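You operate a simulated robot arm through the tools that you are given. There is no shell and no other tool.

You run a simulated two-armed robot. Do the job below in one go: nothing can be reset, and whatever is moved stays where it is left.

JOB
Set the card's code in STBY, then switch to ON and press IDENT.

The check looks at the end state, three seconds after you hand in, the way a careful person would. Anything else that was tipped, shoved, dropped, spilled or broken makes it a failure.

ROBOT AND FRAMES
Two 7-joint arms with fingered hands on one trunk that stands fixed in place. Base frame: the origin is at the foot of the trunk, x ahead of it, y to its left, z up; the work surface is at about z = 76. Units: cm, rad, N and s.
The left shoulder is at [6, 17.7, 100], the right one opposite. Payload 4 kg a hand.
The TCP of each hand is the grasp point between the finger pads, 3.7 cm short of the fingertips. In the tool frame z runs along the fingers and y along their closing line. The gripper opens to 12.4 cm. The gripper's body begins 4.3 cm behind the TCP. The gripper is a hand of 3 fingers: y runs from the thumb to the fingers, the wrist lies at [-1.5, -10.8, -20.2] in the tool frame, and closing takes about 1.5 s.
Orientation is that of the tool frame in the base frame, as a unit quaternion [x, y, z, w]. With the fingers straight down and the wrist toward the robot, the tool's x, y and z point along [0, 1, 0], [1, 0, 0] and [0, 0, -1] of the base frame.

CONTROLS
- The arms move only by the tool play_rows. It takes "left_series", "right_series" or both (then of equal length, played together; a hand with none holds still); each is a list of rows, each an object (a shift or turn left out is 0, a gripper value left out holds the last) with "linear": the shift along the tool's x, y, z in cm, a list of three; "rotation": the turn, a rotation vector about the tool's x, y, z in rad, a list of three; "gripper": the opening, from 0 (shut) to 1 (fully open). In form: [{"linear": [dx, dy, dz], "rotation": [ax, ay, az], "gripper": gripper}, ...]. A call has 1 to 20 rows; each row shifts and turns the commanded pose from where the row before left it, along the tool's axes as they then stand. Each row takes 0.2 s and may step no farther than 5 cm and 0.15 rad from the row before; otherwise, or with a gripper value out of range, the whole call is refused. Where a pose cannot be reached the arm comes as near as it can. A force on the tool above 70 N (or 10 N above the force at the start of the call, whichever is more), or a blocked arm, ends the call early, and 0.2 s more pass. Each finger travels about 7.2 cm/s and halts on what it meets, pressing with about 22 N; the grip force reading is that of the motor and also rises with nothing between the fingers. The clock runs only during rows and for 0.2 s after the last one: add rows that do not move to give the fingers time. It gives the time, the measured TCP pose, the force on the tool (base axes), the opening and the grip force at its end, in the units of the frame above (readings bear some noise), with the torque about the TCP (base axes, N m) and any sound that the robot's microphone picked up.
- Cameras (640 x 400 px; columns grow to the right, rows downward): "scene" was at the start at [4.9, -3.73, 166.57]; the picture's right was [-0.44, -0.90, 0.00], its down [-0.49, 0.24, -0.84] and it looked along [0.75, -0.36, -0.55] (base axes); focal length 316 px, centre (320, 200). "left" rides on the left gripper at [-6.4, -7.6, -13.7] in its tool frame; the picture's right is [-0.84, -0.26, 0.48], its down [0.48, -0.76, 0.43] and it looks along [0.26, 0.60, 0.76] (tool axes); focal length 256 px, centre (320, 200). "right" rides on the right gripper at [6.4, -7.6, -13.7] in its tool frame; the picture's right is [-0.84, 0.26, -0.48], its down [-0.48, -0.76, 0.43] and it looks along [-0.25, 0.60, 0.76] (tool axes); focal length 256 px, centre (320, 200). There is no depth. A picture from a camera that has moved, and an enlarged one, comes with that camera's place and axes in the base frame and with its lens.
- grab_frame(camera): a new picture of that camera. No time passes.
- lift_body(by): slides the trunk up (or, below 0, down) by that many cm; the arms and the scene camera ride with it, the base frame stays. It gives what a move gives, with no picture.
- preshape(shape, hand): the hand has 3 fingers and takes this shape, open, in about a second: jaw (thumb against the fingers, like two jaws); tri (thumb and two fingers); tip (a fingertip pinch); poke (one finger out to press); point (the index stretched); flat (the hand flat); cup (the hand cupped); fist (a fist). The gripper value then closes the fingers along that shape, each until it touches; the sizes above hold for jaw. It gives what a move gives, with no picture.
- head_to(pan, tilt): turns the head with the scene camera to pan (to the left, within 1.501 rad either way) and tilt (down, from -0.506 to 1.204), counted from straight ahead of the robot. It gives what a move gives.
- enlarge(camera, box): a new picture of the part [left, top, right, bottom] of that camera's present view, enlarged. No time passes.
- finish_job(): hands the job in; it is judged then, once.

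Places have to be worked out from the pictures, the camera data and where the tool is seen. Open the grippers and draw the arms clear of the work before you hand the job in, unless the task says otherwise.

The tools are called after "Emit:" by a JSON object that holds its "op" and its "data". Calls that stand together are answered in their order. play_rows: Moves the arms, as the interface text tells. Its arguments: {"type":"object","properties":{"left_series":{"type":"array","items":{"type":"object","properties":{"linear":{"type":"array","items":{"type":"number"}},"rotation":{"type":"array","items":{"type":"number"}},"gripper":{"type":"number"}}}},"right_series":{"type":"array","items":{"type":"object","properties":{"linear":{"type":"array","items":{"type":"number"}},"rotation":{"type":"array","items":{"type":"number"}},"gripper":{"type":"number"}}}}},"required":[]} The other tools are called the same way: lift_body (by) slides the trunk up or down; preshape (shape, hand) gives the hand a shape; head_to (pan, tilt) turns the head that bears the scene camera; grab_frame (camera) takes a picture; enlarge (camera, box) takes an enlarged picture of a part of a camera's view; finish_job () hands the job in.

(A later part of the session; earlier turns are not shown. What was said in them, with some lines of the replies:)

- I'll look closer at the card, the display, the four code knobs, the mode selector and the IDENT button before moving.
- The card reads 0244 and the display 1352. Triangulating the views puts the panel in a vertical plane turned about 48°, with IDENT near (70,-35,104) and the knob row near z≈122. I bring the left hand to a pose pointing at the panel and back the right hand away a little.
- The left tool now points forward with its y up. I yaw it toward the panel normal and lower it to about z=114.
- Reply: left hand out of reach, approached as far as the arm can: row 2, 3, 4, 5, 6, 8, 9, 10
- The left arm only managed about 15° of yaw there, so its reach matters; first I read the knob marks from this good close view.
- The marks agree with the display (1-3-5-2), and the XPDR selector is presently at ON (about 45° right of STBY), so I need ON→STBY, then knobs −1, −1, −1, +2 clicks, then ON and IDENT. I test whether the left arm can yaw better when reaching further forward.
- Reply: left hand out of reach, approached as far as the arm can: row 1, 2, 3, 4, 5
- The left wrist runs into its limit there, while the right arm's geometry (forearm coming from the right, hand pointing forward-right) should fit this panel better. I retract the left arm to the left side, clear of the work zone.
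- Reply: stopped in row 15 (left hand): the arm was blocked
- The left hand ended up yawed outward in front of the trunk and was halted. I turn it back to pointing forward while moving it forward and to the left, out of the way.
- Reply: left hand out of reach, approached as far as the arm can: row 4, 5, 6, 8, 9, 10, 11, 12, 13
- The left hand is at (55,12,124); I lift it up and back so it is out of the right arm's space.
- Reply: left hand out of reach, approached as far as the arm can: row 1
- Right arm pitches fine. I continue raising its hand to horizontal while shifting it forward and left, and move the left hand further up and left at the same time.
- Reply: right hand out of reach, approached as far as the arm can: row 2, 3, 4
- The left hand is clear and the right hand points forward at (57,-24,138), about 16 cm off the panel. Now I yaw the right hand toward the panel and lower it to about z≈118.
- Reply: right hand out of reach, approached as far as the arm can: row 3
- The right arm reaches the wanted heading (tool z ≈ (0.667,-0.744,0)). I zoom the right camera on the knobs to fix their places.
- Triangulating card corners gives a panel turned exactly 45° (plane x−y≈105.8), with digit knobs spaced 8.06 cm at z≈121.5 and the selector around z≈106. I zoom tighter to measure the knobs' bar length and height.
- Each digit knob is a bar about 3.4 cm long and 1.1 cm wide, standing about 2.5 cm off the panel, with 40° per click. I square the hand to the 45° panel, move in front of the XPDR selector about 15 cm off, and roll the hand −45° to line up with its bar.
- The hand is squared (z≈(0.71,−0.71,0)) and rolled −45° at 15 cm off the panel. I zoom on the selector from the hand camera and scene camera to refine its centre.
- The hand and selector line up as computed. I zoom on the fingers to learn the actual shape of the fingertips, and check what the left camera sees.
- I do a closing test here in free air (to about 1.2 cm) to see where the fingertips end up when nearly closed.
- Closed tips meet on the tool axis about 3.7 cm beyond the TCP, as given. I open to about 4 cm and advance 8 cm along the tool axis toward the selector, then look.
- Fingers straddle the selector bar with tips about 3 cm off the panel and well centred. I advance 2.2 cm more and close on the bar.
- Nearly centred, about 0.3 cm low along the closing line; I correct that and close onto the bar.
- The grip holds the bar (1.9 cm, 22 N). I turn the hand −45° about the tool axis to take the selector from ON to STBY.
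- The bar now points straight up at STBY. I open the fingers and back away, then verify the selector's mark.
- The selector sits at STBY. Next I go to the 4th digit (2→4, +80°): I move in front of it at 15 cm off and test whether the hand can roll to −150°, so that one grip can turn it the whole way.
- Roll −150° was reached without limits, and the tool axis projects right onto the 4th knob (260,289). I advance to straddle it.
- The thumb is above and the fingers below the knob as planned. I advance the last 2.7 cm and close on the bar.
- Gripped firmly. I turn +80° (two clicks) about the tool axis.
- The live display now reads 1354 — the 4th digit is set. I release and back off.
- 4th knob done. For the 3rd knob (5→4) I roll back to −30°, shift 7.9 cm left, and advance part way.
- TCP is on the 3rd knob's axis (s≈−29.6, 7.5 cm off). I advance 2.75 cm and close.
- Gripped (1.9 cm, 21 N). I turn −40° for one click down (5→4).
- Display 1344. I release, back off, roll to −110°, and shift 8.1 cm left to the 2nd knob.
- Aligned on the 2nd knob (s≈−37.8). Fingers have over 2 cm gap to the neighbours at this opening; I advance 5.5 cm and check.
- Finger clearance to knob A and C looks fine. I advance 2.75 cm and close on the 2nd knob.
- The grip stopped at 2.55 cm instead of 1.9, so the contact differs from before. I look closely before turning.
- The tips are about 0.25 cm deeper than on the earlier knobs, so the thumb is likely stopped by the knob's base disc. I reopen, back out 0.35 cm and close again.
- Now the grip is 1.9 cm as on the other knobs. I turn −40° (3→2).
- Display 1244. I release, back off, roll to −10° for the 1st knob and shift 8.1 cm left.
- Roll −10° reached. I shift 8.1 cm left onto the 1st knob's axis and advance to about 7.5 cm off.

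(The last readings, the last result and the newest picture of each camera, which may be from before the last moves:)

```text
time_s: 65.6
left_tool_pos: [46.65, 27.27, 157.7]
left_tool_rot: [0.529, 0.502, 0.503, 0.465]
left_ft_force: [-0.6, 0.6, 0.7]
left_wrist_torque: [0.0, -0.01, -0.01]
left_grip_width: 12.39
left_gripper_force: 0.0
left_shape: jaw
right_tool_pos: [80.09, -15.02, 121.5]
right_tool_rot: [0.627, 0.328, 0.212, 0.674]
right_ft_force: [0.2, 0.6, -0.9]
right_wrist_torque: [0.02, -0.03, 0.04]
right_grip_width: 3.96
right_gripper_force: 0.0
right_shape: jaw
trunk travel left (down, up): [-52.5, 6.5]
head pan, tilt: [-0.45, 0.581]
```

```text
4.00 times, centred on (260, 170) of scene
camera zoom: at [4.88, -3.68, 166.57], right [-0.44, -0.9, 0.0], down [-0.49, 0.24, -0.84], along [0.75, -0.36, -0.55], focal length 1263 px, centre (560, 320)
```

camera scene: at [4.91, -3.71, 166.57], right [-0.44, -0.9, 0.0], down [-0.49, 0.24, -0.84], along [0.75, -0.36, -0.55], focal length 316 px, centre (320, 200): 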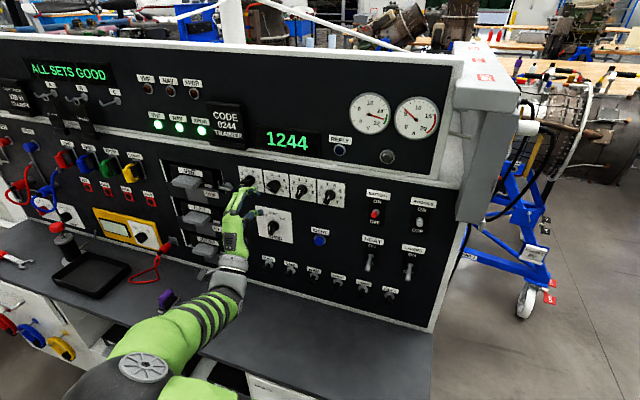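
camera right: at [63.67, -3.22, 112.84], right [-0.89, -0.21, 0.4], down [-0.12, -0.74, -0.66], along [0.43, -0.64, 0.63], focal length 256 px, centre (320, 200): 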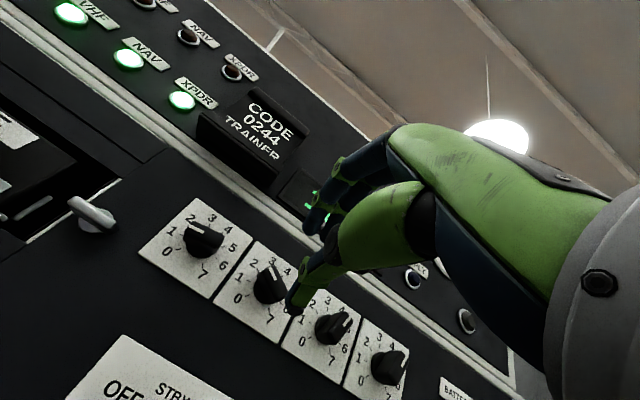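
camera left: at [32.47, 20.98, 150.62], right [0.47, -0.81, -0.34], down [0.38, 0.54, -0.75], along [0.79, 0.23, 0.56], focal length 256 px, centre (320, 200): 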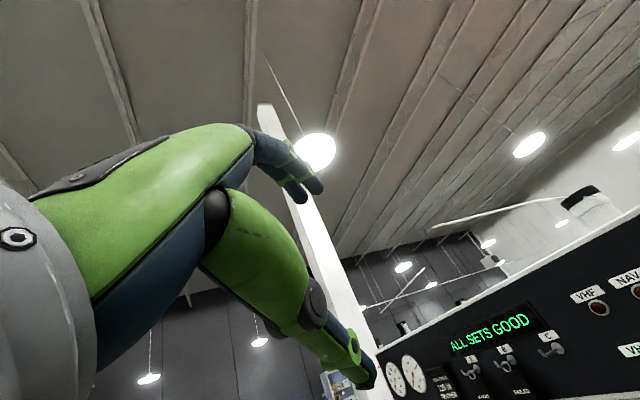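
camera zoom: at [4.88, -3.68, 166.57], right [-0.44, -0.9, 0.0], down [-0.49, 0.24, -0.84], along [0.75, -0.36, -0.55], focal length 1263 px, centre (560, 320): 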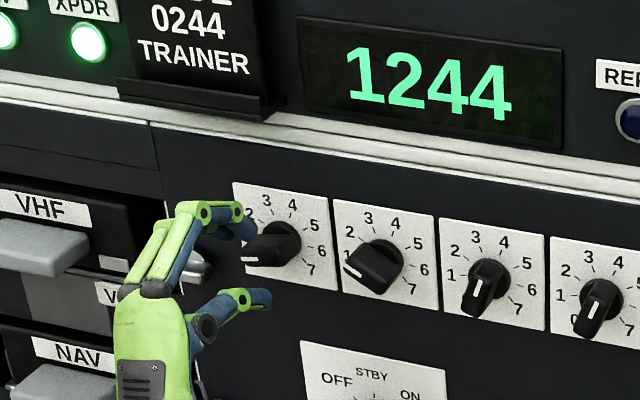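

On axis (s≈−46.0, 7.5 cm off), with the VHF lever well clear. I advance 2.7 cm and close.

Emit:
{"op": "play_rows", "data": {"right_series": [{"linear": [0, 0, 0.9]}, {"linear": [0, 0, 0.9]}, {"linear": [0, 0, 0.9]}, {}, {"gripper": 0.0}, {}, {}, {}, {}]}}

Emit:
{"op": "enlarge", "data": {"camera": "scene", "box": [200, 120, 320, 220]}}

Emit:
{"op": "enlarge", "data": {"camera": "right", "box": [160, 150, 420, 390]}}

```text
time_s: 67.6
left_tool_pos: [46.54, 27.19, 157.56]
left_tool_rot: [0.529, 0.502, 0.503, 0.465]
left_ft_force: [-0.3, 0.0, -0.3]
left_wrist_torque: [-0.02, -0.02, -0.01]
left_grip_width: 12.38
left_gripper_force: 0.1
left_shape: jaw
right_tool_pos: [81.91, -16.87, 121.46]
right_tool_rot: [0.627, 0.327, 0.214, 0.674]
right_ft_force: [-2.3, 1.3, -1.7]
right_wrist_torque: [-0.17, -0.15, 0.03]
right_grip_width: 1.93
right_gripper_force: 21.9
right_shape: jaw
trunk travel left (down, up): [-52.5, 6.5]
head pan, tilt: [-0.45, 0.581]
```

```text
4.00 times, centred on (260, 170) of scene
camera zoom: at [4.89, -3.69, 166.57], right [-0.44, -0.9, 0.0], down [-0.49, 0.24, -0.84], along [0.75, -0.36, -0.55], focal length 1263 px, centre (560, 320)
```

zoom: 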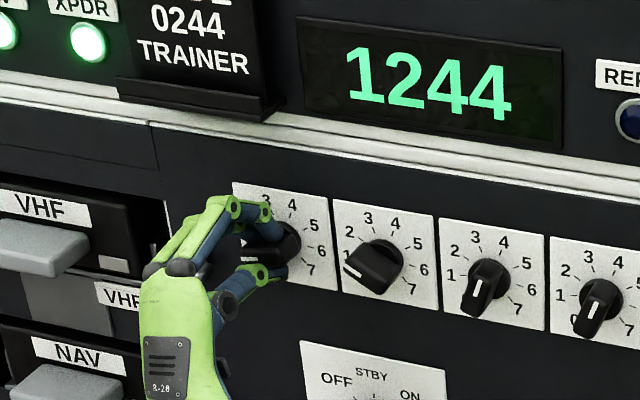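

```text
1.67 times, centred on (290, 270) of right
camera zoom: at [75.71, -3.79, 112.82], right [-0.89, -0.21, 0.4], down [-0.12, -0.74, -0.66], along [0.44, -0.64, 0.63], focal length 427 px, centre (370, 83)
```

zoom: 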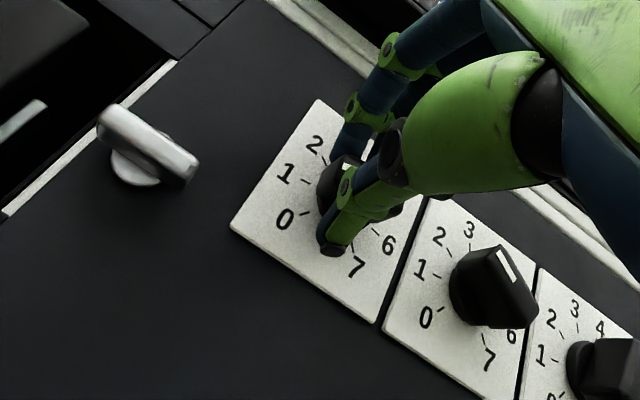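

Gripped (1.93 cm, 22 N). I turn −40° (1→0).

Emit:
{"op": "play_rows", "data": {"right_series": [{"rotation": [0, 0, -0.1]}, {"rotation": [0, 0, -0.1]}, {"rotation": [0, 0, -0.1]}, {"rotation": [0, 0, -0.1]}, {"rotation": [0, 0, -0.1]}, {"rotation": [0, 0, -0.1]}, {"rotation": [0, 0, -0.1]}, {}]}}

Emit:
{"op": "enlarge", "data": {"camera": "scene", "box": [200, 120, 320, 220]}}

```text
time_s: 69.4
left_tool_pos: [46.65, 27.34, 157.63]
left_tool_rot: [0.529, 0.501, 0.502, 0.466]
left_ft_force: [-0.5, -0.2, 0.6]
left_wrist_torque: [-0.03, 0.04, 0.0]
left_grip_width: 12.38
left_gripper_force: 0.1
left_shape: jaw
right_tool_pos: [81.9, -16.85, 121.49]
right_tool_rot: [0.476, 0.524, -0.033, 0.706]
right_ft_force: [-10.0, 3.2, -11.9]
right_wrist_torque: [0.09, 0.04, 0.12]
right_grip_width: 1.97
right_gripper_force: 21.8
right_shape: jaw
trunk travel left (down, up): [-52.5, 6.5]
head pan, tilt: [-0.45, 0.581]
```

```text
4.00 times, centred on (260, 170) of scene
camera zoom: at [4.88, -3.7, 166.57], right [-0.44, -0.9, 0.0], down [-0.49, 0.24, -0.84], along [0.75, -0.36, -0.55], focal length 1263 px, centre (560, 320)
```

zoom: 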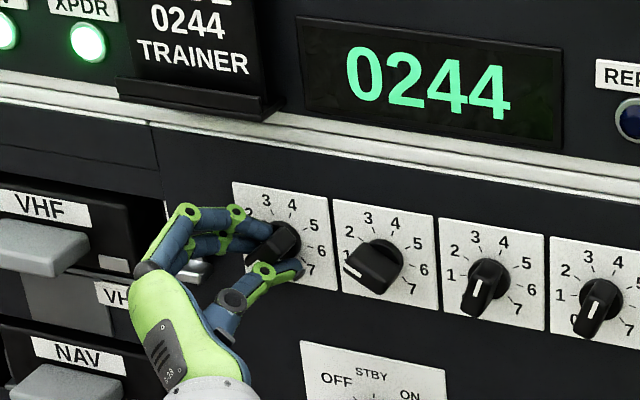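

Display 0244 matches the card. I release, back off, roll to −90° and move down in front of the XPDR selector.

Emit:
{"op": "play_rows", "data": {"right_series": [{"gripper": 0.32}, {}, {}, {"linear": [0, 0, -2]}, {"linear": [0, 0, -2]}, {"linear": [0, 0, -2]}, {"linear": [0, 0, -2]}, {"linear": [0, 0, -1]}, {"rotation": [0, 0, -0.1396]}, {"rotation": [0, 0, -0.1396]}, {"rotation": [0, 0, -0.1396]}, {"rotation": [0, 0, -0.1396]}, {"rotation": [0, 0, -0.1396]}, {"linear": [3.8, -1.53, 0]}, {"linear": [3.8, -1.53, 0]}, {"linear": [3.8, -1.53, 0]}, {"linear": [3.8, -1.53, 0]}, {}, {}]}}

Emit:
{"op": "grab_frame", "data": {"camera": "scene"}}

Emit:
{"op": "enlarge", "data": {"camera": "scene", "box": [220, 110, 360, 250]}}

Emit:
{"op": "grab_frame", "data": {"camera": "right"}}

```text
time_s: 73.4
left_tool_pos: [46.6, 27.22, 157.62]
left_tool_rot: [0.529, 0.502, 0.503, 0.465]
left_ft_force: [0.7, -0.4, 0.0]
left_wrist_torque: [0.04, -0.02, -0.01]
left_grip_width: 12.4
left_gripper_force: 0.1
left_shape: jaw
right_tool_pos: [71.14, -15.24, 106.2]
right_tool_rot: [0.27, 0.654, -0.272, 0.652]
right_ft_force: [-0.5, -0.4, -0.7]
right_wrist_torque: [-0.01, 0.05, 0.01]
right_grip_width: 3.99
right_gripper_force: 0.0
right_shape: jaw
trunk travel left (down, up): [-52.5, 6.5]
head pan, tilt: [-0.45, 0.581]
```

```text
taken
camera scene: at [4.91, -3.71, 166.57], right [-0.44, -0.9, 0.0], down [-0.49, 0.24, -0.84], along [0.75, -0.36, -0.55], focal length 316 px, centre (320, 200)
```

scene: 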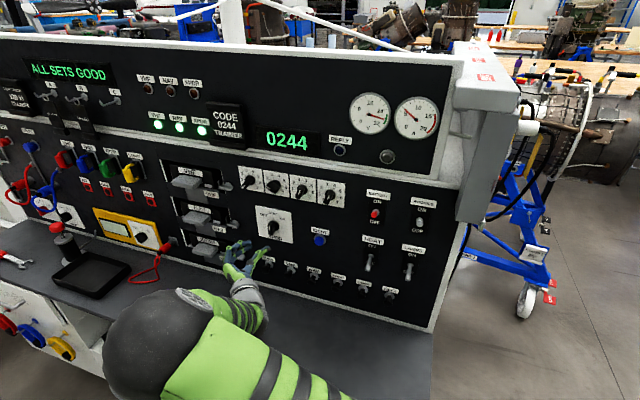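

```text
2.86 times, centred on (290, 180) of scene
camera zoom: at [4.91, -3.71, 166.57], right [-0.44, -0.9, 0.0], down [-0.49, 0.24, -0.84], along [0.75, -0.36, -0.55], focal length 902 px, centre (406, 257)
```

zoom: 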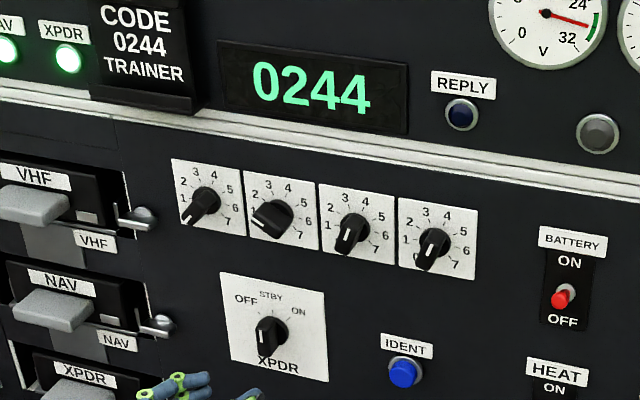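

```text
taken
camera right: at [56.13, -11.05, 99.84], right [-0.16, 0.52, 0.84], down [-0.23, -0.84, 0.49], along [0.96, -0.11, 0.25], focal length 256 px, centre (320, 200)
```

right: 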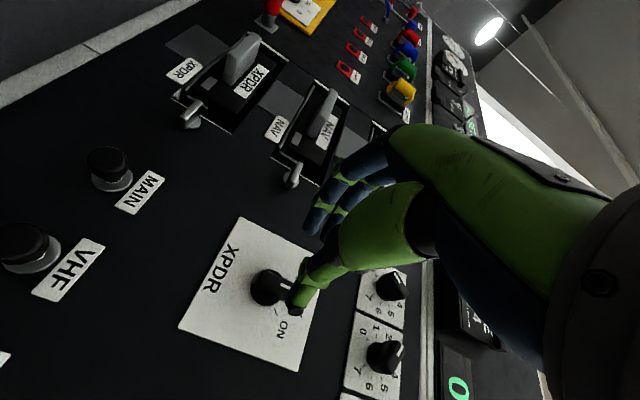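

Code stays at 0244 with XPDR at STBY. I nudge 0.3 cm left and advance onto the selector, stopping 7.4 cm off first.

Emit:
{"op": "play_rows", "data": {"right_series": [{"linear": [-0.1, 0.28, 0]}, {"linear": [0, 0, 2.1]}, {"linear": [0, 0, 2.1]}, {"linear": [0, 0, 2.1]}, {}]}}

Emit:
{"op": "enlarge", "data": {"camera": "scene", "box": [225, 190, 325, 265]}}

```text
time_s: 74.6
left_tool_pos: [46.58, 27.31, 157.7]
left_tool_rot: [0.529, 0.502, 0.502, 0.465]
left_ft_force: [-0.6, 0.0, -0.2]
left_wrist_torque: [0.03, -0.04, -0.01]
left_grip_width: 12.38
left_gripper_force: 0.2
left_shape: jaw
right_tool_pos: [75.83, -19.29, 106.38]
right_tool_rot: [0.268, 0.654, -0.272, 0.652]
right_ft_force: [-0.1, 0.2, 0.5]
right_wrist_torque: [0.07, -0.01, 0.02]
right_grip_width: 3.98
right_gripper_force: 0.1
right_shape: jaw
trunk travel left (down, up): [-52.5, 6.5]
head pan, tilt: [-0.45, 0.581]
```

```text
5.33 times, centred on (275, 228) of scene
camera zoom: at [4.88, -3.69, 166.57], right [-0.44, -0.9, 0.0], down [-0.49, 0.24, -0.84], along [0.75, -0.36, -0.55], focal length 1684 px, centre (560, 53)
```

zoom: 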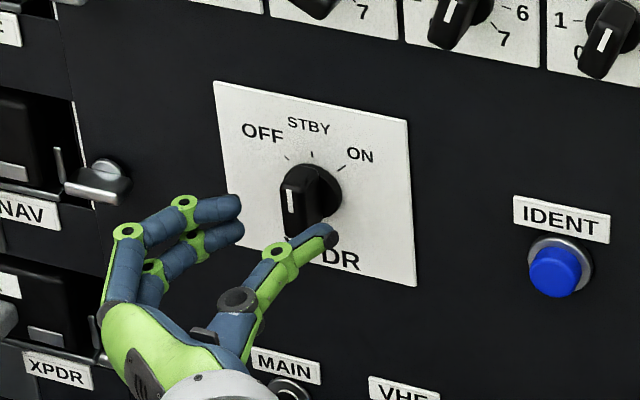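

Centred over the selector. I advance 2.7 cm, close, and check the grip.

Emit:
{"op": "play_rows", "data": {"right_series": [{"linear": [0, 0, 0.9]}, {"linear": [0, 0, 0.9]}, {"linear": [0, 0, 0.9]}, {}, {"gripper": 0.0}, {}, {}, {}, {}]}}

Emit:
{"op": "enlarge", "data": {"camera": "scene", "box": [225, 190, 325, 265]}}

```text
time_s: 76.6
left_tool_pos: [46.53, 27.16, 157.71]
left_tool_rot: [0.528, 0.502, 0.503, 0.465]
left_ft_force: [-0.2, 0.4, 0.1]
left_wrist_torque: [0.0, 0.04, -0.02]
left_grip_width: 12.39
left_gripper_force: 0.1
left_shape: jaw
right_tool_pos: [77.67, -21.07, 106.47]
right_tool_rot: [0.269, 0.653, -0.272, 0.653]
right_ft_force: [-6.5, 2.2, -0.6]
right_wrist_torque: [-0.01, 0.04, 0.12]
right_grip_width: 2.04
right_gripper_force: 21.8
right_shape: jaw
trunk travel left (down, up): [-52.5, 6.5]
head pan, tilt: [-0.45, 0.581]
```

```text
5.33 times, centred on (275, 228) of scene
camera zoom: at [4.83, -3.69, 166.57], right [-0.44, -0.9, 0.0], down [-0.49, 0.24, -0.84], along [0.75, -0.36, -0.55], focal length 1684 px, centre (560, 53)
```

zoom: 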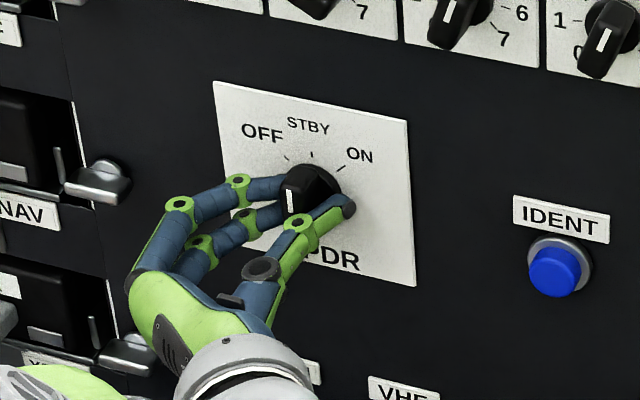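

The selector bar is gripped. I turn +45° to bring it from STBY to ON.

Emit:
{"op": "play_rows", "data": {"right_series": [{"rotation": [0, 0, 0.1]}, {"rotation": [0, 0, 0.1]}, {"rotation": [0, 0, 0.1]}, {"rotation": [0, 0, 0.1]}, {"rotation": [0, 0, 0.1]}, {"rotation": [0, 0, 0.1]}, {"rotation": [0, 0, 0.1]}, {"rotation": [0, 0, 0.085]}, {}]}}

Emit:
{"op": "enlarge", "data": {"camera": "scene", "box": [225, 190, 325, 265]}}

Emit:
{"op": "enlarge", "data": {"camera": "scene", "box": [220, 100, 360, 200]}}

```text
time_s: 78.6
left_tool_pos: [46.5, 27.21, 157.66]
left_tool_rot: [0.529, 0.501, 0.502, 0.466]
left_ft_force: [-0.3, 0.5, -0.2]
left_wrist_torque: [0.01, 0.01, -0.01]
left_grip_width: 12.38
left_gripper_force: 0.0
left_shape: jaw
right_tool_pos: [77.66, -21.16, 106.61]
right_tool_rot: [0.499, 0.5, 0.0, 0.708]
right_ft_force: [-3.0, -5.3, 12.2]
right_wrist_torque: [-0.39, -0.38, 0.05]
right_grip_width: 1.96
right_gripper_force: 22.1
right_shape: jaw
trunk travel left (down, up): [-52.5, 6.5]
head pan, tilt: [-0.45, 0.581]
```

```text
5.33 times, centred on (275, 228) of scene
camera zoom: at [4.75, -3.74, 166.58], right [-0.44, -0.9, 0.0], down [-0.49, 0.24, -0.84], along [0.75, -0.36, -0.55], focal length 1684 px, centre (560, 53)
```

zoom: 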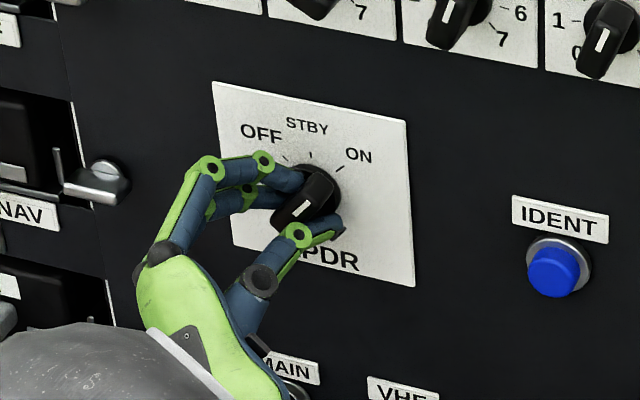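

```text
4.00 times, centred on (290, 150) of scene
camera zoom: at [4.75, -3.74, 166.58], right [-0.44, -0.9, 0.0], down [-0.49, 0.24, -0.84], along [0.75, -0.36, -0.55], focal length 1263 px, centre (440, 400)
```

zoom: 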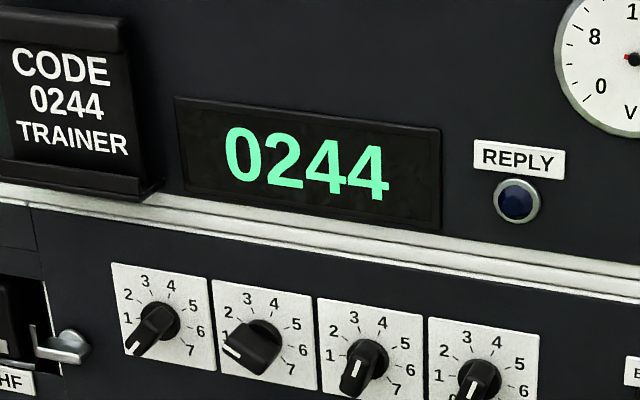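

The mark is at ON with the code still 0244. I release, back off, and verify the selector.

Emit:
{"op": "play_rows", "data": {"right_series": [{"gripper": 0.32}, {}, {}, {"linear": [0, 0, -2]}, {"linear": [0, 0, -2]}, {"linear": [0, 0, -2]}, {"linear": [0, 0, -2]}, {"linear": [0, 0, -2]}, {}]}}

Emit:
{"op": "enlarge", "data": {"camera": "scene", "box": [220, 110, 360, 250]}}

Emit:
{"op": "grab_frame", "data": {"camera": "right"}}

```text
time_s: 80.6
left_tool_pos: [46.53, 27.3, 157.55]
left_tool_rot: [0.528, 0.502, 0.503, 0.465]
left_ft_force: [0.1, 0.5, 0.2]
left_wrist_torque: [-0.01, 0.03, 0.0]
left_grip_width: 12.41
left_gripper_force: 0.1
left_shape: jaw
right_tool_pos: [70.7, -13.94, 106.59]
right_tool_rot: [0.498, 0.502, -0.001, 0.706]
right_ft_force: [-0.2, -0.3, 0.2]
right_wrist_torque: [0.04, -0.01, 0.01]
right_grip_width: 3.93
right_gripper_force: 0.0
right_shape: jaw
trunk travel left (down, up): [-52.5, 6.5]
head pan, tilt: [-0.45, 0.581]
```

```text
2.86 times, centred on (290, 180) of scene
camera zoom: at [4.91, -3.72, 166.57], right [-0.44, -0.9, 0.0], down [-0.49, 0.24, -0.84], along [0.75, -0.36, -0.55], focal length 902 px, centre (406, 257)
```

zoom: 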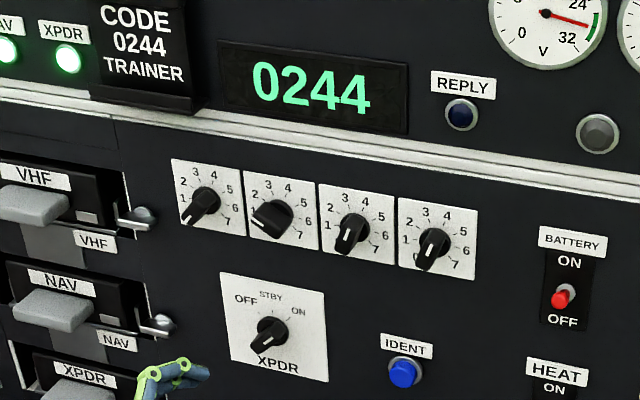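

```text
taken
camera right: at [60.37, -5.07, 96.55], right [-0.63, 0.05, 0.78], down [-0.31, -0.93, -0.19], along [0.71, -0.36, 0.6], focal length 256 px, centre (320, 200)
```

right: 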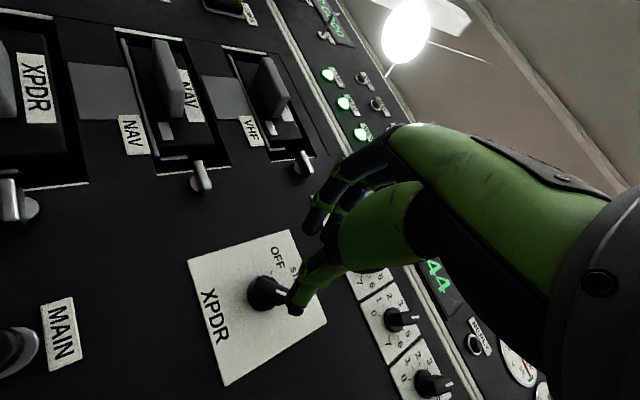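

XPDR is ON and the code is 0244. I move right to stand off from the IDENT button and shape the hand for poking there.

Emit:
{"op": "play_rows", "data": {"right_series": [{"linear": [-2.475, -3.04, -0.7]}, {"linear": [-2.475, -3.04, -0.7]}, {"linear": [-2.475, -3.04, -0.7]}, {"linear": [-2.475, -3.04, -0.7]}, {}]}}

Emit:
{"op": "preshape", "data": {"shape": "poke", "hand": "right"}}

Emit:
{"op": "grab_frame", "data": {"camera": "right"}}

Emit:
{"op": "grab_frame", "data": {"camera": "scene"}}

```text
time_s: 81.8
left_tool_pos: [46.61, 27.19, 157.65]
left_tool_rot: [0.529, 0.501, 0.502, 0.465]
left_ft_force: [-0.9, -0.1, -0.7]
left_wrist_torque: [0.02, 0.03, 0.0]
left_grip_width: 12.39
left_gripper_force: 0.1
left_shape: jaw
right_tool_pos: [57.76, -23.04, 105.04]
right_tool_rot: [0.499, 0.501, -0.002, 0.707]
right_ft_force: [-0.2, 0.1, 0.1]
right_wrist_torque: [-0.03, 0.0, 0.03]
right_grip_width: 3.95
right_gripper_force: 0.1
right_shape: jaw
trunk travel left (down, up): [-52.5, 6.5]
head pan, tilt: [-0.45, 0.581]
```

```text
time_s: 82.7
left_tool_pos: [46.6, 27.26, 157.7]
left_tool_rot: [0.528, 0.502, 0.503, 0.464]
left_ft_force: [0.5, -0.2, -0.7]
left_wrist_torque: [0.01, -0.01, 0.01]
left_grip_width: 12.38
left_gripper_force: 0.0
left_shape: jaw
right_tool_pos: [57.72, -23.07, 105.08]
right_tool_rot: [0.498, 0.502, -0.002, 0.707]
right_ft_force: [0.0, 0.0, 0.4]
right_wrist_torque: [0.0, 0.03, 0.02]
right_grip_width: 0.0
right_gripper_force: 0.2
right_shape: poke
trunk travel left (down, up): [-52.5, 6.5]
head pan, tilt: [-0.45, 0.581]
```

```text
taken
camera right: at [47.41, -14.22, 95.09], right [-0.63, 0.05, 0.78], down [-0.31, -0.93, -0.19], along [0.71, -0.36, 0.6], focal length 256 px, centre (320, 200)
```

right: 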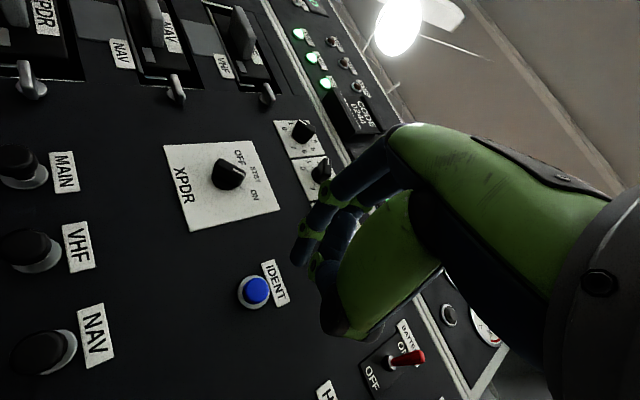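

```text
taken
camera scene: at [4.9, -3.71, 166.57], right [-0.44, -0.9, 0.0], down [-0.49, 0.24, -0.84], along [0.75, -0.36, -0.55], focal length 316 px, centre (320, 200)
```

scene: 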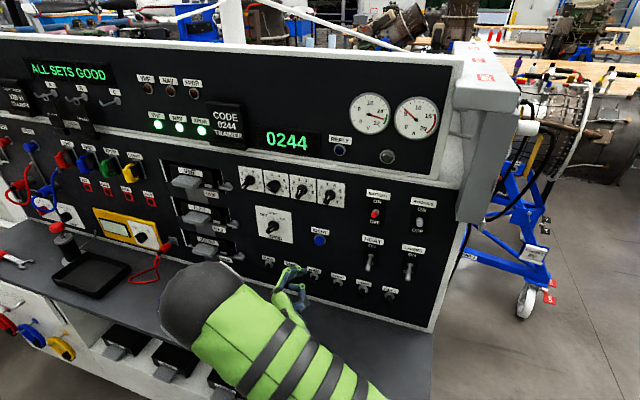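

I zoom on the poking finger in both views to locate its tip relative to the tool frame.

Emit:
{"op": "enlarge", "data": {"camera": "scene", "box": [255, 220, 345, 290]}}

Emit:
{"op": "enlarge", "data": {"camera": "right", "box": [220, 130, 440, 350]}}

```text
5.71 times, centred on (300, 255) of scene
camera zoom: at [4.9, -3.71, 166.57], right [-0.44, -0.9, 0.0], down [-0.49, 0.24, -0.84], along [0.75, -0.36, -0.55], focal length 1804 px, centre (434, -114)
```

zoom: 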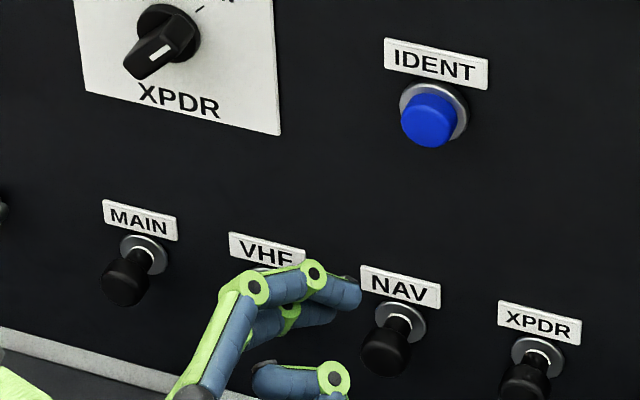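

```text
1.82 times, centred on (330, 240) of right
camera zoom: at [47.41, -14.22, 95.09], right [-0.63, 0.05, 0.78], down [-0.31, -0.93, -0.19], along [0.71, -0.36, 0.6], focal length 465 px, centre (302, 127)
```

zoom: 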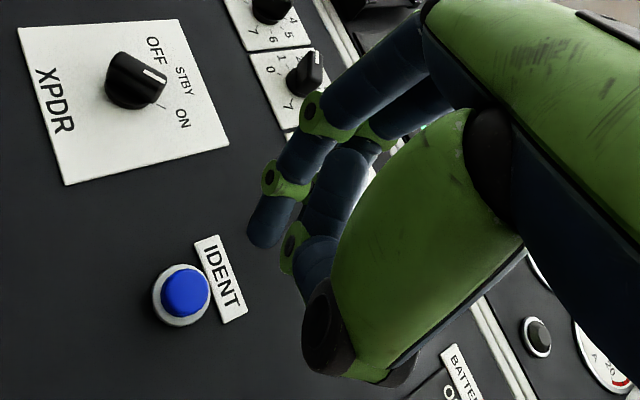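

The poking tip sits about 3.9 cm ahead of the TCP and slightly low; IDENT's centre comes out at s≈−24.65, z≈104.9, with its cap about 1.4 cm proud. I correct up 0.45 cm and advance to about 2 cm short of the cap.

Emit:
{"op": "play_rows", "data": {"right_series": [{"linear": [-0.32, 0.32, 0]}, {"linear": [0, 0, 2.5]}, {"linear": [0, 0, 2.5]}, {"linear": [0, 0, 2.5]}, {"linear": [0, 0, 2.5]}, {}]}}

Emit:
{"op": "enlarge", "data": {"camera": "scene", "box": [275, 210, 365, 280]}}

Emit:
{"op": "enlarge", "data": {"camera": "right", "box": [220, 150, 420, 350]}}

```text
time_s: 84.1
left_tool_pos: [46.63, 27.09, 157.68]
left_tool_rot: [0.528, 0.502, 0.503, 0.465]
left_ft_force: [-0.5, 0.1, 0.8]
left_wrist_torque: [-0.01, -0.01, -0.01]
left_grip_width: 12.39
left_gripper_force: 0.2
left_shape: jaw
right_tool_pos: [64.66, -30.06, 105.37]
right_tool_rot: [0.499, 0.501, -0.002, 0.707]
right_ft_force: [-0.2, 0.1, 0.6]
right_wrist_torque: [0.0, 0.01, -0.01]
right_grip_width: 0.02
right_gripper_force: 0.1
right_shape: poke
trunk travel left (down, up): [-52.5, 6.5]
head pan, tilt: [-0.45, 0.581]
```

```text
5.71 times, centred on (320, 245) of scene
camera zoom: at [4.89, -3.7, 166.57], right [-0.44, -0.9, 0.0], down [-0.49, 0.24, -0.84], along [0.75, -0.36, -0.55], focal length 1804 px, centre (320, -57)
```

zoom: 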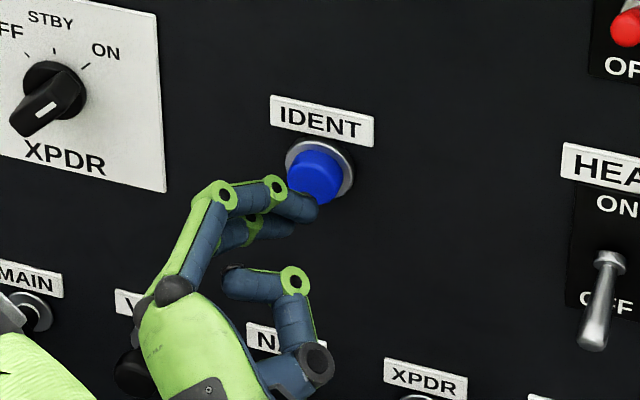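

```text
2.00 times, centred on (320, 250) of right
camera zoom: at [54.39, -21.19, 95.39], right [-0.63, 0.05, 0.78], down [-0.31, -0.93, -0.19], along [0.71, -0.36, 0.6], focal length 512 px, centre (320, 100)
```

zoom: 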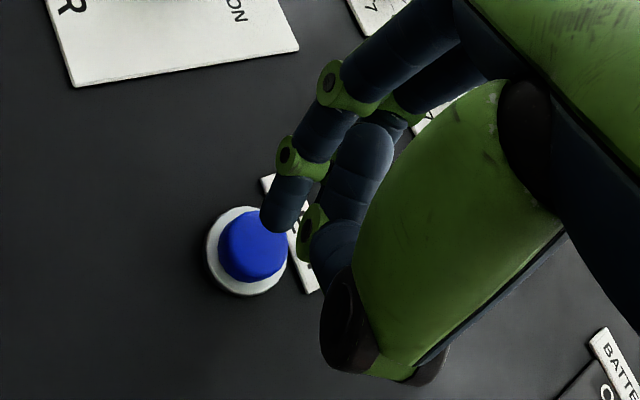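

The tip lines up with the button cap in both views. I advance 2.4 cm to about first contact and read the force.

Emit:
{"op": "play_rows", "data": {"right_series": [{"linear": [0, 0, 0.8]}, {"linear": [0, 0, 0.8]}, {"linear": [0, 0, 0.8]}, {}]}}

Emit:
{"op": "enlarge", "data": {"camera": "scene", "box": [275, 210, 365, 280]}}

Emit:
{"op": "enlarge", "data": {"camera": "right", "box": [220, 150, 420, 350]}}

```text
time_s: 85.1
left_tool_pos: [46.51, 27.16, 157.71]
left_tool_rot: [0.529, 0.502, 0.502, 0.465]
left_ft_force: [0.0, -0.1, 0.0]
left_wrist_torque: [0.02, 0.02, 0.01]
left_grip_width: 12.41
left_gripper_force: 0.0
left_shape: jaw
right_tool_pos: [66.43, -31.87, 105.39]
right_tool_rot: [0.499, 0.502, -0.002, 0.707]
right_ft_force: [-1.1, 1.7, -1.0]
right_wrist_torque: [0.02, 0.04, 0.02]
right_grip_width: 0.01
right_gripper_force: 0.1
right_shape: poke
trunk travel left (down, up): [-52.5, 6.5]
head pan, tilt: [-0.45, 0.581]
heard: click
```

```text
5.71 times, centred on (320, 245) of scene
camera zoom: at [4.89, -3.7, 166.57], right [-0.44, -0.9, 0.0], down [-0.49, 0.24, -0.84], along [0.75, -0.36, -0.55], focal length 1804 px, centre (320, -57)
```

zoom: 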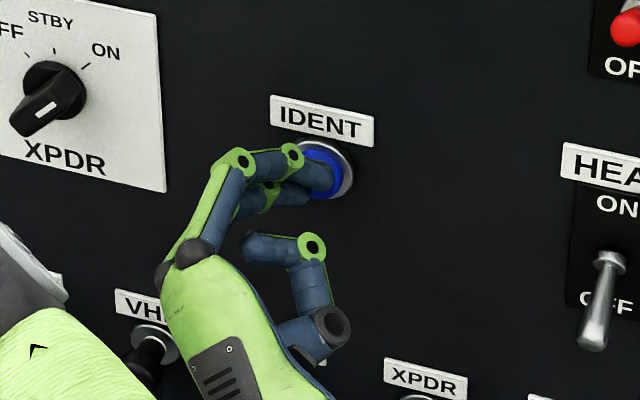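

```text
2.00 times, centred on (320, 250) of right
camera zoom: at [56.15, -22.92, 95.46], right [-0.63, 0.05, 0.78], down [-0.31, -0.93, -0.19], along [0.71, -0.36, 0.6], focal length 512 px, centre (320, 100)
```

zoom: 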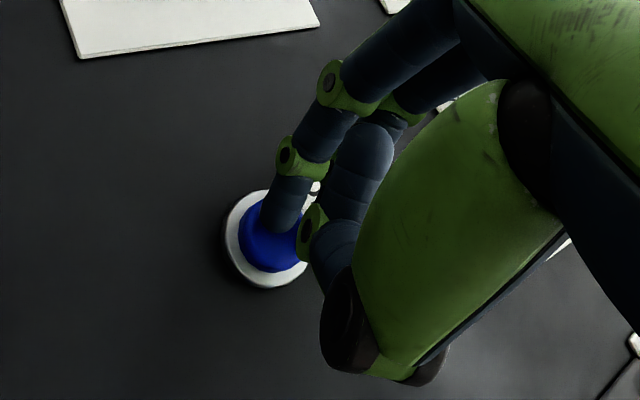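

A click was heard and the cap is pressed in. I check the REPLY lamp and display before going on.

Emit:
{"op": "enlarge", "data": {"camera": "scene", "box": [140, 80, 420, 255]}}

```text
2.29 times, centred on (280, 168) of scene
camera zoom: at [4.89, -3.7, 166.57], right [-0.44, -0.9, 0.0], down [-0.49, 0.24, -0.84], along [0.75, -0.36, -0.55], focal length 722 px, centre (411, 274)
```

zoom: 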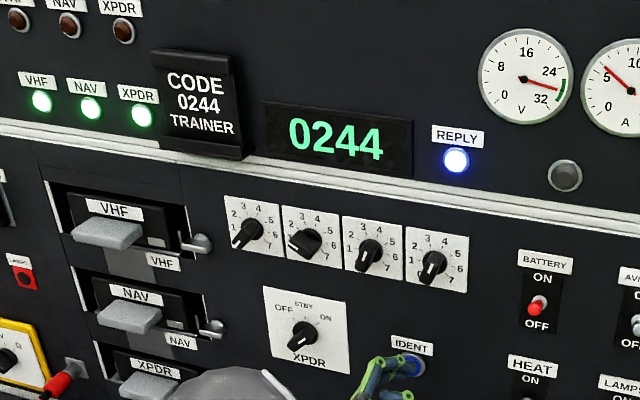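

The REPLY lamp is lit with the code 0244 and XPDR ON, so IDENT took. I withdraw the finger straight back.

Emit:
{"op": "play_rows", "data": {"right_series": [{"linear": [0, 0, -1]}, {"linear": [0, 0, -2]}, {"linear": [0, 0, -2.5]}, {"linear": [0, 0, -2.5]}, {"linear": [0, 0, -2.5]}, {"linear": [0, 0, -2.5]}, {}]}}

Emit:
{"op": "preshape", "data": {"shape": "jaw", "hand": "right"}}

Emit:
{"op": "grab_frame", "data": {"camera": "scene"}}

Emit:
{"op": "enlarge", "data": {"camera": "scene", "box": [140, 80, 420, 255]}}

```text
time_s: 86.7
left_tool_pos: [46.61, 27.14, 157.67]
left_tool_rot: [0.529, 0.501, 0.502, 0.465]
left_ft_force: [-0.2, 0.0, -0.1]
left_wrist_torque: [0.0, 0.01, -0.04]
left_grip_width: 12.37
left_gripper_force: 0.0
left_shape: jaw
right_tool_pos: [57.25, -22.57, 105.31]
right_tool_rot: [0.499, 0.501, -0.001, 0.707]
right_ft_force: [-0.5, -0.9, -0.2]
right_wrist_torque: [0.01, 0.01, -0.01]
right_grip_width: 0.01
right_gripper_force: 0.0
right_shape: poke
trunk travel left (down, up): [-52.5, 6.5]
head pan, tilt: [-0.45, 0.581]
```

```text
time_s: 87.6
left_tool_pos: [46.6, 27.15, 157.66]
left_tool_rot: [0.529, 0.502, 0.502, 0.465]
left_ft_force: [0.2, -0.4, 0.2]
left_wrist_torque: [-0.03, 0.04, 0.01]
left_grip_width: 12.38
left_gripper_force: 0.0
left_shape: jaw
right_tool_pos: [57.16, -22.5, 105.31]
right_tool_rot: [0.499, 0.502, -0.001, 0.706]
right_ft_force: [0.3, -0.6, -0.5]
right_wrist_torque: [0.01, -0.04, 0.02]
right_grip_width: 12.4
right_gripper_force: 0.1
right_shape: jaw
trunk travel left (down, up): [-52.5, 6.5]
head pan, tilt: [-0.45, 0.581]
```

```text
taken
camera scene: at [4.9, -3.71, 166.57], right [-0.44, -0.9, 0.0], down [-0.49, 0.24, -0.84], along [0.75, -0.36, -0.55], focal length 316 px, centre (320, 200)
```

scene: 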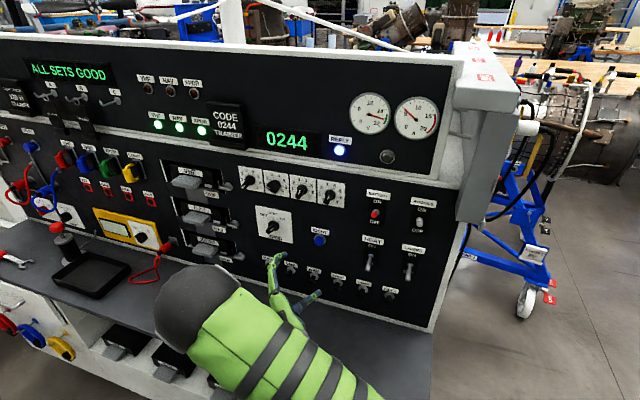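

```text
2.29 times, centred on (280, 168) of scene
camera zoom: at [4.9, -3.71, 166.57], right [-0.44, -0.9, 0.0], down [-0.49, 0.24, -0.84], along [0.75, -0.36, -0.55], focal length 722 px, centre (411, 274)
```

zoom: 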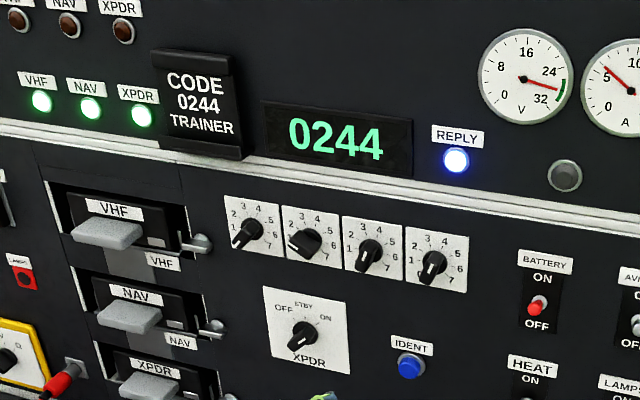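

REPLY remains lit and all settings hold. I draw the right hand further back from the panel with its fingers open.

Emit:
{"op": "play_rows", "data": {"right_series": [{"linear": [0, 0, -2]}, {"linear": [0, 0, -2]}, {"linear": [0, 0, -2]}, {"linear": [-1, 2, -1]}, {"linear": [-1, 2, -1]}, {"linear": [-1, 2, -1]}, {}]}}

Emit:
{"op": "grab_frame", "data": {"camera": "scene"}}

Emit:
{"op": "enlarge", "data": {"camera": "scene", "box": [140, 80, 420, 255]}}

```text
time_s: 89.2
left_tool_pos: [46.62, 27.11, 157.55]
left_tool_rot: [0.529, 0.502, 0.502, 0.465]
left_ft_force: [0.4, 0.3, 0.8]
left_wrist_torque: [0.0, 0.01, 0.0]
left_grip_width: 12.37
left_gripper_force: 0.0
left_shape: jaw
right_tool_pos: [52.41, -14.69, 111.77]
right_tool_rot: [0.499, 0.502, -0.002, 0.707]
right_ft_force: [-0.3, 0.1, 0.1]
right_wrist_torque: [0.0, 0.0, 0.02]
right_grip_width: 12.43
right_gripper_force: 0.1
right_shape: jaw
trunk travel left (down, up): [-52.5, 6.5]
head pan, tilt: [-0.45, 0.581]
```

```text
taken
camera scene: at [4.92, -3.71, 166.57], right [-0.44, -0.9, 0.0], down [-0.49, 0.24, -0.84], along [0.75, -0.36, -0.55], focal length 316 px, centre (320, 200)
```

scene: 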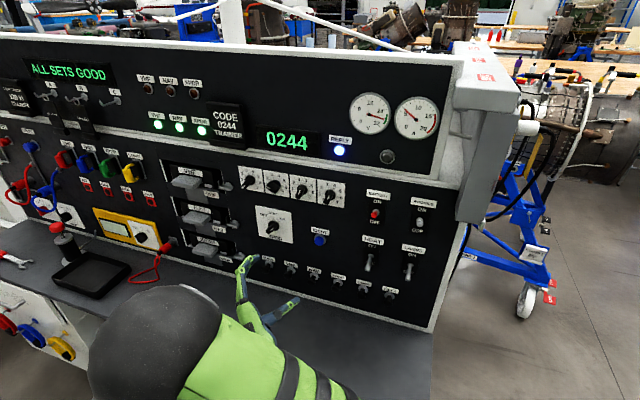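

```text
2.29 times, centred on (280, 168) of scene
camera zoom: at [4.92, -3.71, 166.57], right [-0.44, -0.9, 0.0], down [-0.49, 0.24, -0.84], along [0.75, -0.36, -0.55], focal length 722 px, centre (411, 274)
```

zoom: 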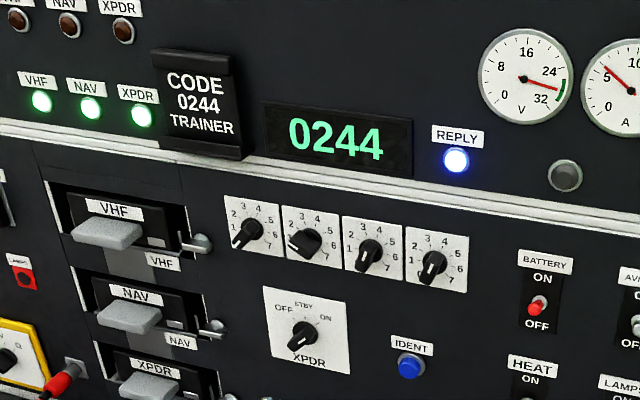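

The panel shows the wanted state. I fold the right arm back towards its starting side so I can see the whole desk and confirm nothing else was touched.

Emit:
{"op": "play_rows", "data": {"right_series": [{"rotation": [0, 0, 0.131]}, {"rotation": [0, 0, 0.131]}, {"rotation": [0, 0, 0.131]}, {"rotation": [0, 0, 0.131]}, {"rotation": [0, 0, 0.131]}, {"rotation": [0, 0, 0.131]}, {"linear": [-1, 3, 0], "rotation": [0, 0.13, 0]}, {"linear": [-1, 3, 0], "rotation": [0, 0.13, 0]}, {"linear": [-1, 3, 0], "rotation": [0, 0.13, 0]}, {"linear": [-1, 3, 0], "rotation": [0, 0.13, 0]}, {"linear": [-1, 3, 0], "rotation": [0, 0.13, 0]}, {"linear": [-1, 3, 0], "rotation": [0, 0.13, 0]}, {}]}}

Emit:
{"op": "grab_frame", "data": {"camera": "scene"}}

```text
time_s: 92.0
left_tool_pos: [46.68, 27.27, 157.59]
left_tool_rot: [0.529, 0.502, 0.502, 0.465]
left_ft_force: [0.1, -0.1, -0.5]
left_wrist_torque: [0.01, 0.0, 0.01]
left_grip_width: 12.38
left_gripper_force: 0.1
left_shape: jaw
right_tool_pos: [55.64, -18.05, 128.95]
right_tool_rot: [0.501, 0.501, 0.498, 0.5]
right_ft_force: [0.3, -0.8, 0.3]
right_wrist_torque: [0.04, -0.05, 0.01]
right_grip_width: 12.35
right_gripper_force: 0.1
right_shape: jaw
right hand out of reach, approached as far as the arm can: row 9, 10, 11, 12
trunk travel left (down, up): [-52.5, 6.5]
head pan, tilt: [-0.45, 0.581]
```

```text
taken
camera scene: at [4.92, -3.67, 166.57], right [-0.44, -0.9, 0.0], down [-0.49, 0.24, -0.84], along [0.75, -0.36, -0.55], focal length 316 px, centre (320, 200)
```

scene: 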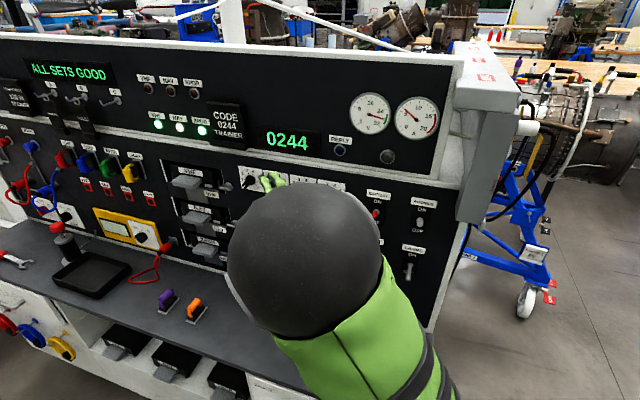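

REPLY has timed out as expected after the IDENT reply; the desk items (plugs, tray) stand as at the start. I move the right hand further back to its starting side for a clear view of the panel.

Emit:
{"op": "play_rows", "data": {"right_series": [{"linear": [-2.5, 1.5, -2.5]}, {"linear": [-2.5, 1.5, -2.5]}, {"linear": [-2.5, 1.5, -2.5]}, {"linear": [-2.5, 1.5, -2.5]}, {"linear": [-2.5, 1.5, -2.5]}, {}]}}

Emit:
{"op": "grab_frame", "data": {"camera": "scene"}}

Emit:
{"op": "enlarge", "data": {"camera": "scene", "box": [140, 100, 440, 300]}}

```text
time_s: 93.4
left_tool_pos: [46.54, 26.98, 157.62]
left_tool_rot: [0.529, 0.502, 0.502, 0.465]
left_ft_force: [0.9, -0.6, -0.2]
left_wrist_torque: [0.0, 0.0, 0.0]
left_grip_width: 12.38
left_gripper_force: 0.2
left_shape: jaw
right_tool_pos: [51.64, -31.43, 138.95]
right_tool_rot: [0.501, 0.501, 0.498, 0.501]
right_ft_force: [0.2, -0.2, -0.4]
right_wrist_torque: [0.0, -0.01, 0.02]
right_grip_width: 12.41
right_gripper_force: 0.0
right_shape: jaw
right hand out of reach, approached as far as the arm can: row 1, 2, 3, 4, 5
trunk travel left (down, up): [-52.5, 6.5]
head pan, tilt: [-0.45, 0.581]
```

```text
taken
camera scene: at [4.93, -3.71, 166.57], right [-0.44, -0.9, 0.0], down [-0.49, 0.24, -0.84], along [0.75, -0.36, -0.55], focal length 316 px, centre (320, 200)
```

scene: 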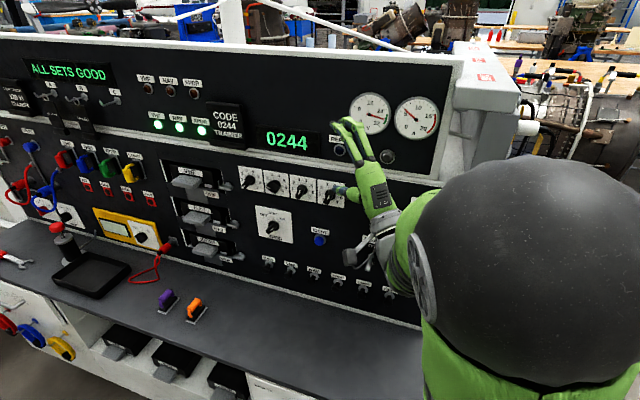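

```text
2.00 times, centred on (290, 200) of scene
camera zoom: at [4.93, -3.71, 166.57], right [-0.44, -0.9, 0.0], down [-0.49, 0.24, -0.84], along [0.75, -0.36, -0.55], focal length 631 px, centre (380, 200)
```

zoom: 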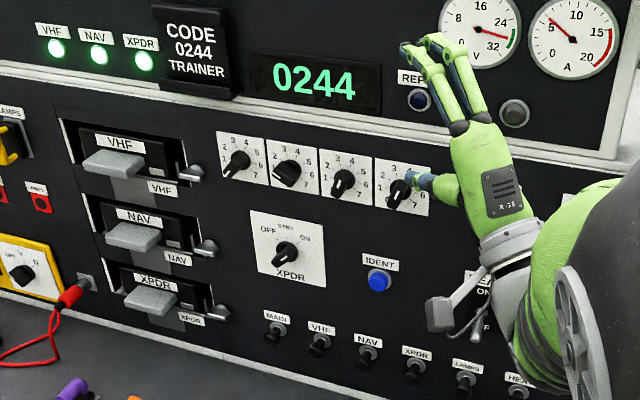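

All settings hold (0244, ON). I pitch the right hand back down while drawing it back, towards its starting pose, so it stands well clear of the panel.

Emit:
{"op": "play_rows", "data": {"right_series": [{"linear": [0, 0, -2], "rotation": [0.14, 0, 0]}, {"linear": [0, 0, -2], "rotation": [0.14, 0, 0]}, {"linear": [0, -0.5, -2], "rotation": [0.14, 0, 0]}, {"linear": [0, -1, -1.5], "rotation": [0.14, 0, 0]}, {"linear": [0, -1.5, -1], "rotation": [0.14, 0, 0]}, {"linear": [0, -2, -0.5], "rotation": [0.14, 0, 0]}, {"linear": [0, -2, 0], "rotation": [0.14, 0, 0]}, {"linear": [0, -2, 0], "rotation": [0.14, 0, 0]}, {"linear": [0, -1, 0], "rotation": [0.14, 0, 0]}, {"rotation": [0.14, 0, 0]}, {}]}}

Emit:
{"op": "grab_frame", "data": {"camera": "scene"}}

Emit:
{"op": "enlarge", "data": {"camera": "scene", "box": [140, 100, 440, 300]}}

Emit:
{"op": "grab_frame", "data": {"camera": "right"}}

```text
time_s: 94.8
left_tool_pos: [46.6, 27.15, 157.58]
left_tool_rot: [0.529, 0.501, 0.502, 0.466]
left_ft_force: [0.3, 0.2, 0.5]
left_wrist_torque: [-0.01, -0.01, 0.02]
left_grip_width: 12.37
left_gripper_force: 0.1
left_shape: jaw
right_tool_pos: [45.11, -33.85, 133.94]
right_tool_rot: [0.703, 0.621, 0.277, 0.208]
right_ft_force: [0.3, -1.5, 0.0]
right_wrist_torque: [-0.02, 0.0, -0.02]
right_grip_width: 12.42
right_gripper_force: 0.1
right_shape: jaw
right hand out of reach, approached as far as the arm can: row 1, 5
trunk travel left (down, up): [-52.5, 6.5]
head pan, tilt: [-0.45, 0.581]
stopped in row 6 (right hand): the arm was blocked; the commanded pose is now the measured one
```

```text
taken
camera scene: at [4.94, -3.73, 166.57], right [-0.44, -0.9, 0.0], down [-0.49, 0.24, -0.84], along [0.75, -0.36, -0.55], focal length 316 px, centre (320, 200)
```

scene: 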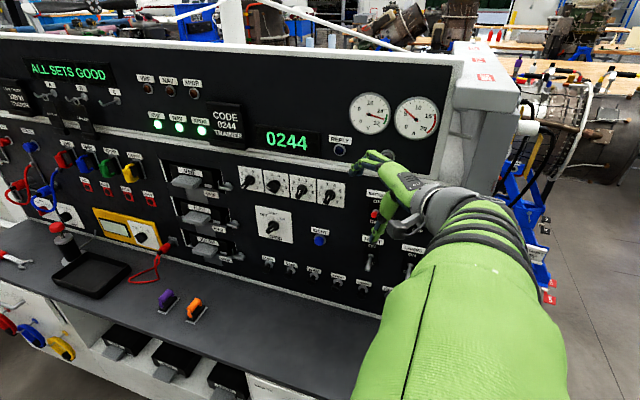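

```text
2.00 times, centred on (290, 200) of scene
camera zoom: at [4.94, -3.73, 166.57], right [-0.44, -0.9, 0.0], down [-0.49, 0.24, -0.84], along [0.75, -0.36, -0.55], focal length 631 px, centre (380, 200)
```

zoom: 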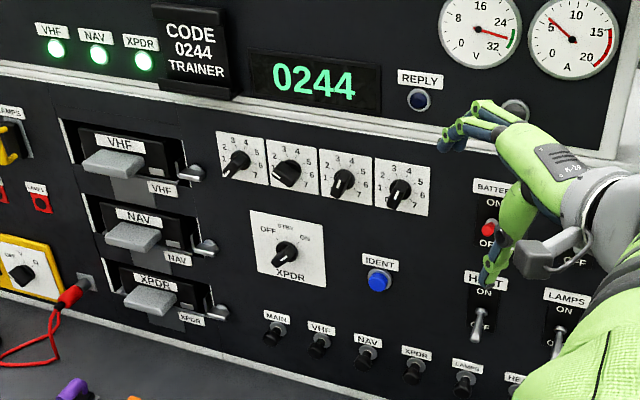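

```text
taken
camera right: at [31.04, -27.24, 140.28], right [-0.18, -0.89, 0.42], down [-0.33, -0.35, -0.88], along [0.93, -0.3, -0.23], focal length 256 px, centre (320, 200)
```

right: 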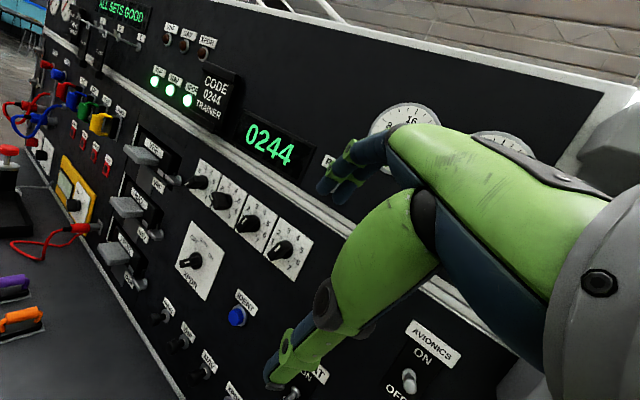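

The panel reads 0244 with XPDR at ON, IDENT was pressed (click heard, REPLY lit). The other switches and desk items look unchanged, and both hands are open and well clear, so I hand the job in.

Emit:
{"op": "finish_job", "data": {}}

```text
The job is handed in.
```

I set the card's code, 0244, while the transponder selector (XPDR) was in STBY. I then switched it to ON and pressed IDENT. The job is handed in, but I don't have the check's result.

- **Code:** the display read 0244 when I handed in. The selector had started at ON, so I moved it to STBY before turning any digit.
- **Selector:** it was pointing at ON when I handed in.
- **IDENT:** I heard a click and the REPLY lamp lit. The lamp went out a few seconds later, before I handed in. I took that as the reply timing out and did not press again.
- **Surroundings:** as far as the camera views showed, the other panel switches, the module levers and the items on the desk looked unchanged.
- **Arms:** both grippers are open. The left hand is well clear. The right hand stopped about 17–19 cm from the panel when its arm was reported blocked while I was drawing it back. The force on the hand was low and I didn't find out what blocked it.
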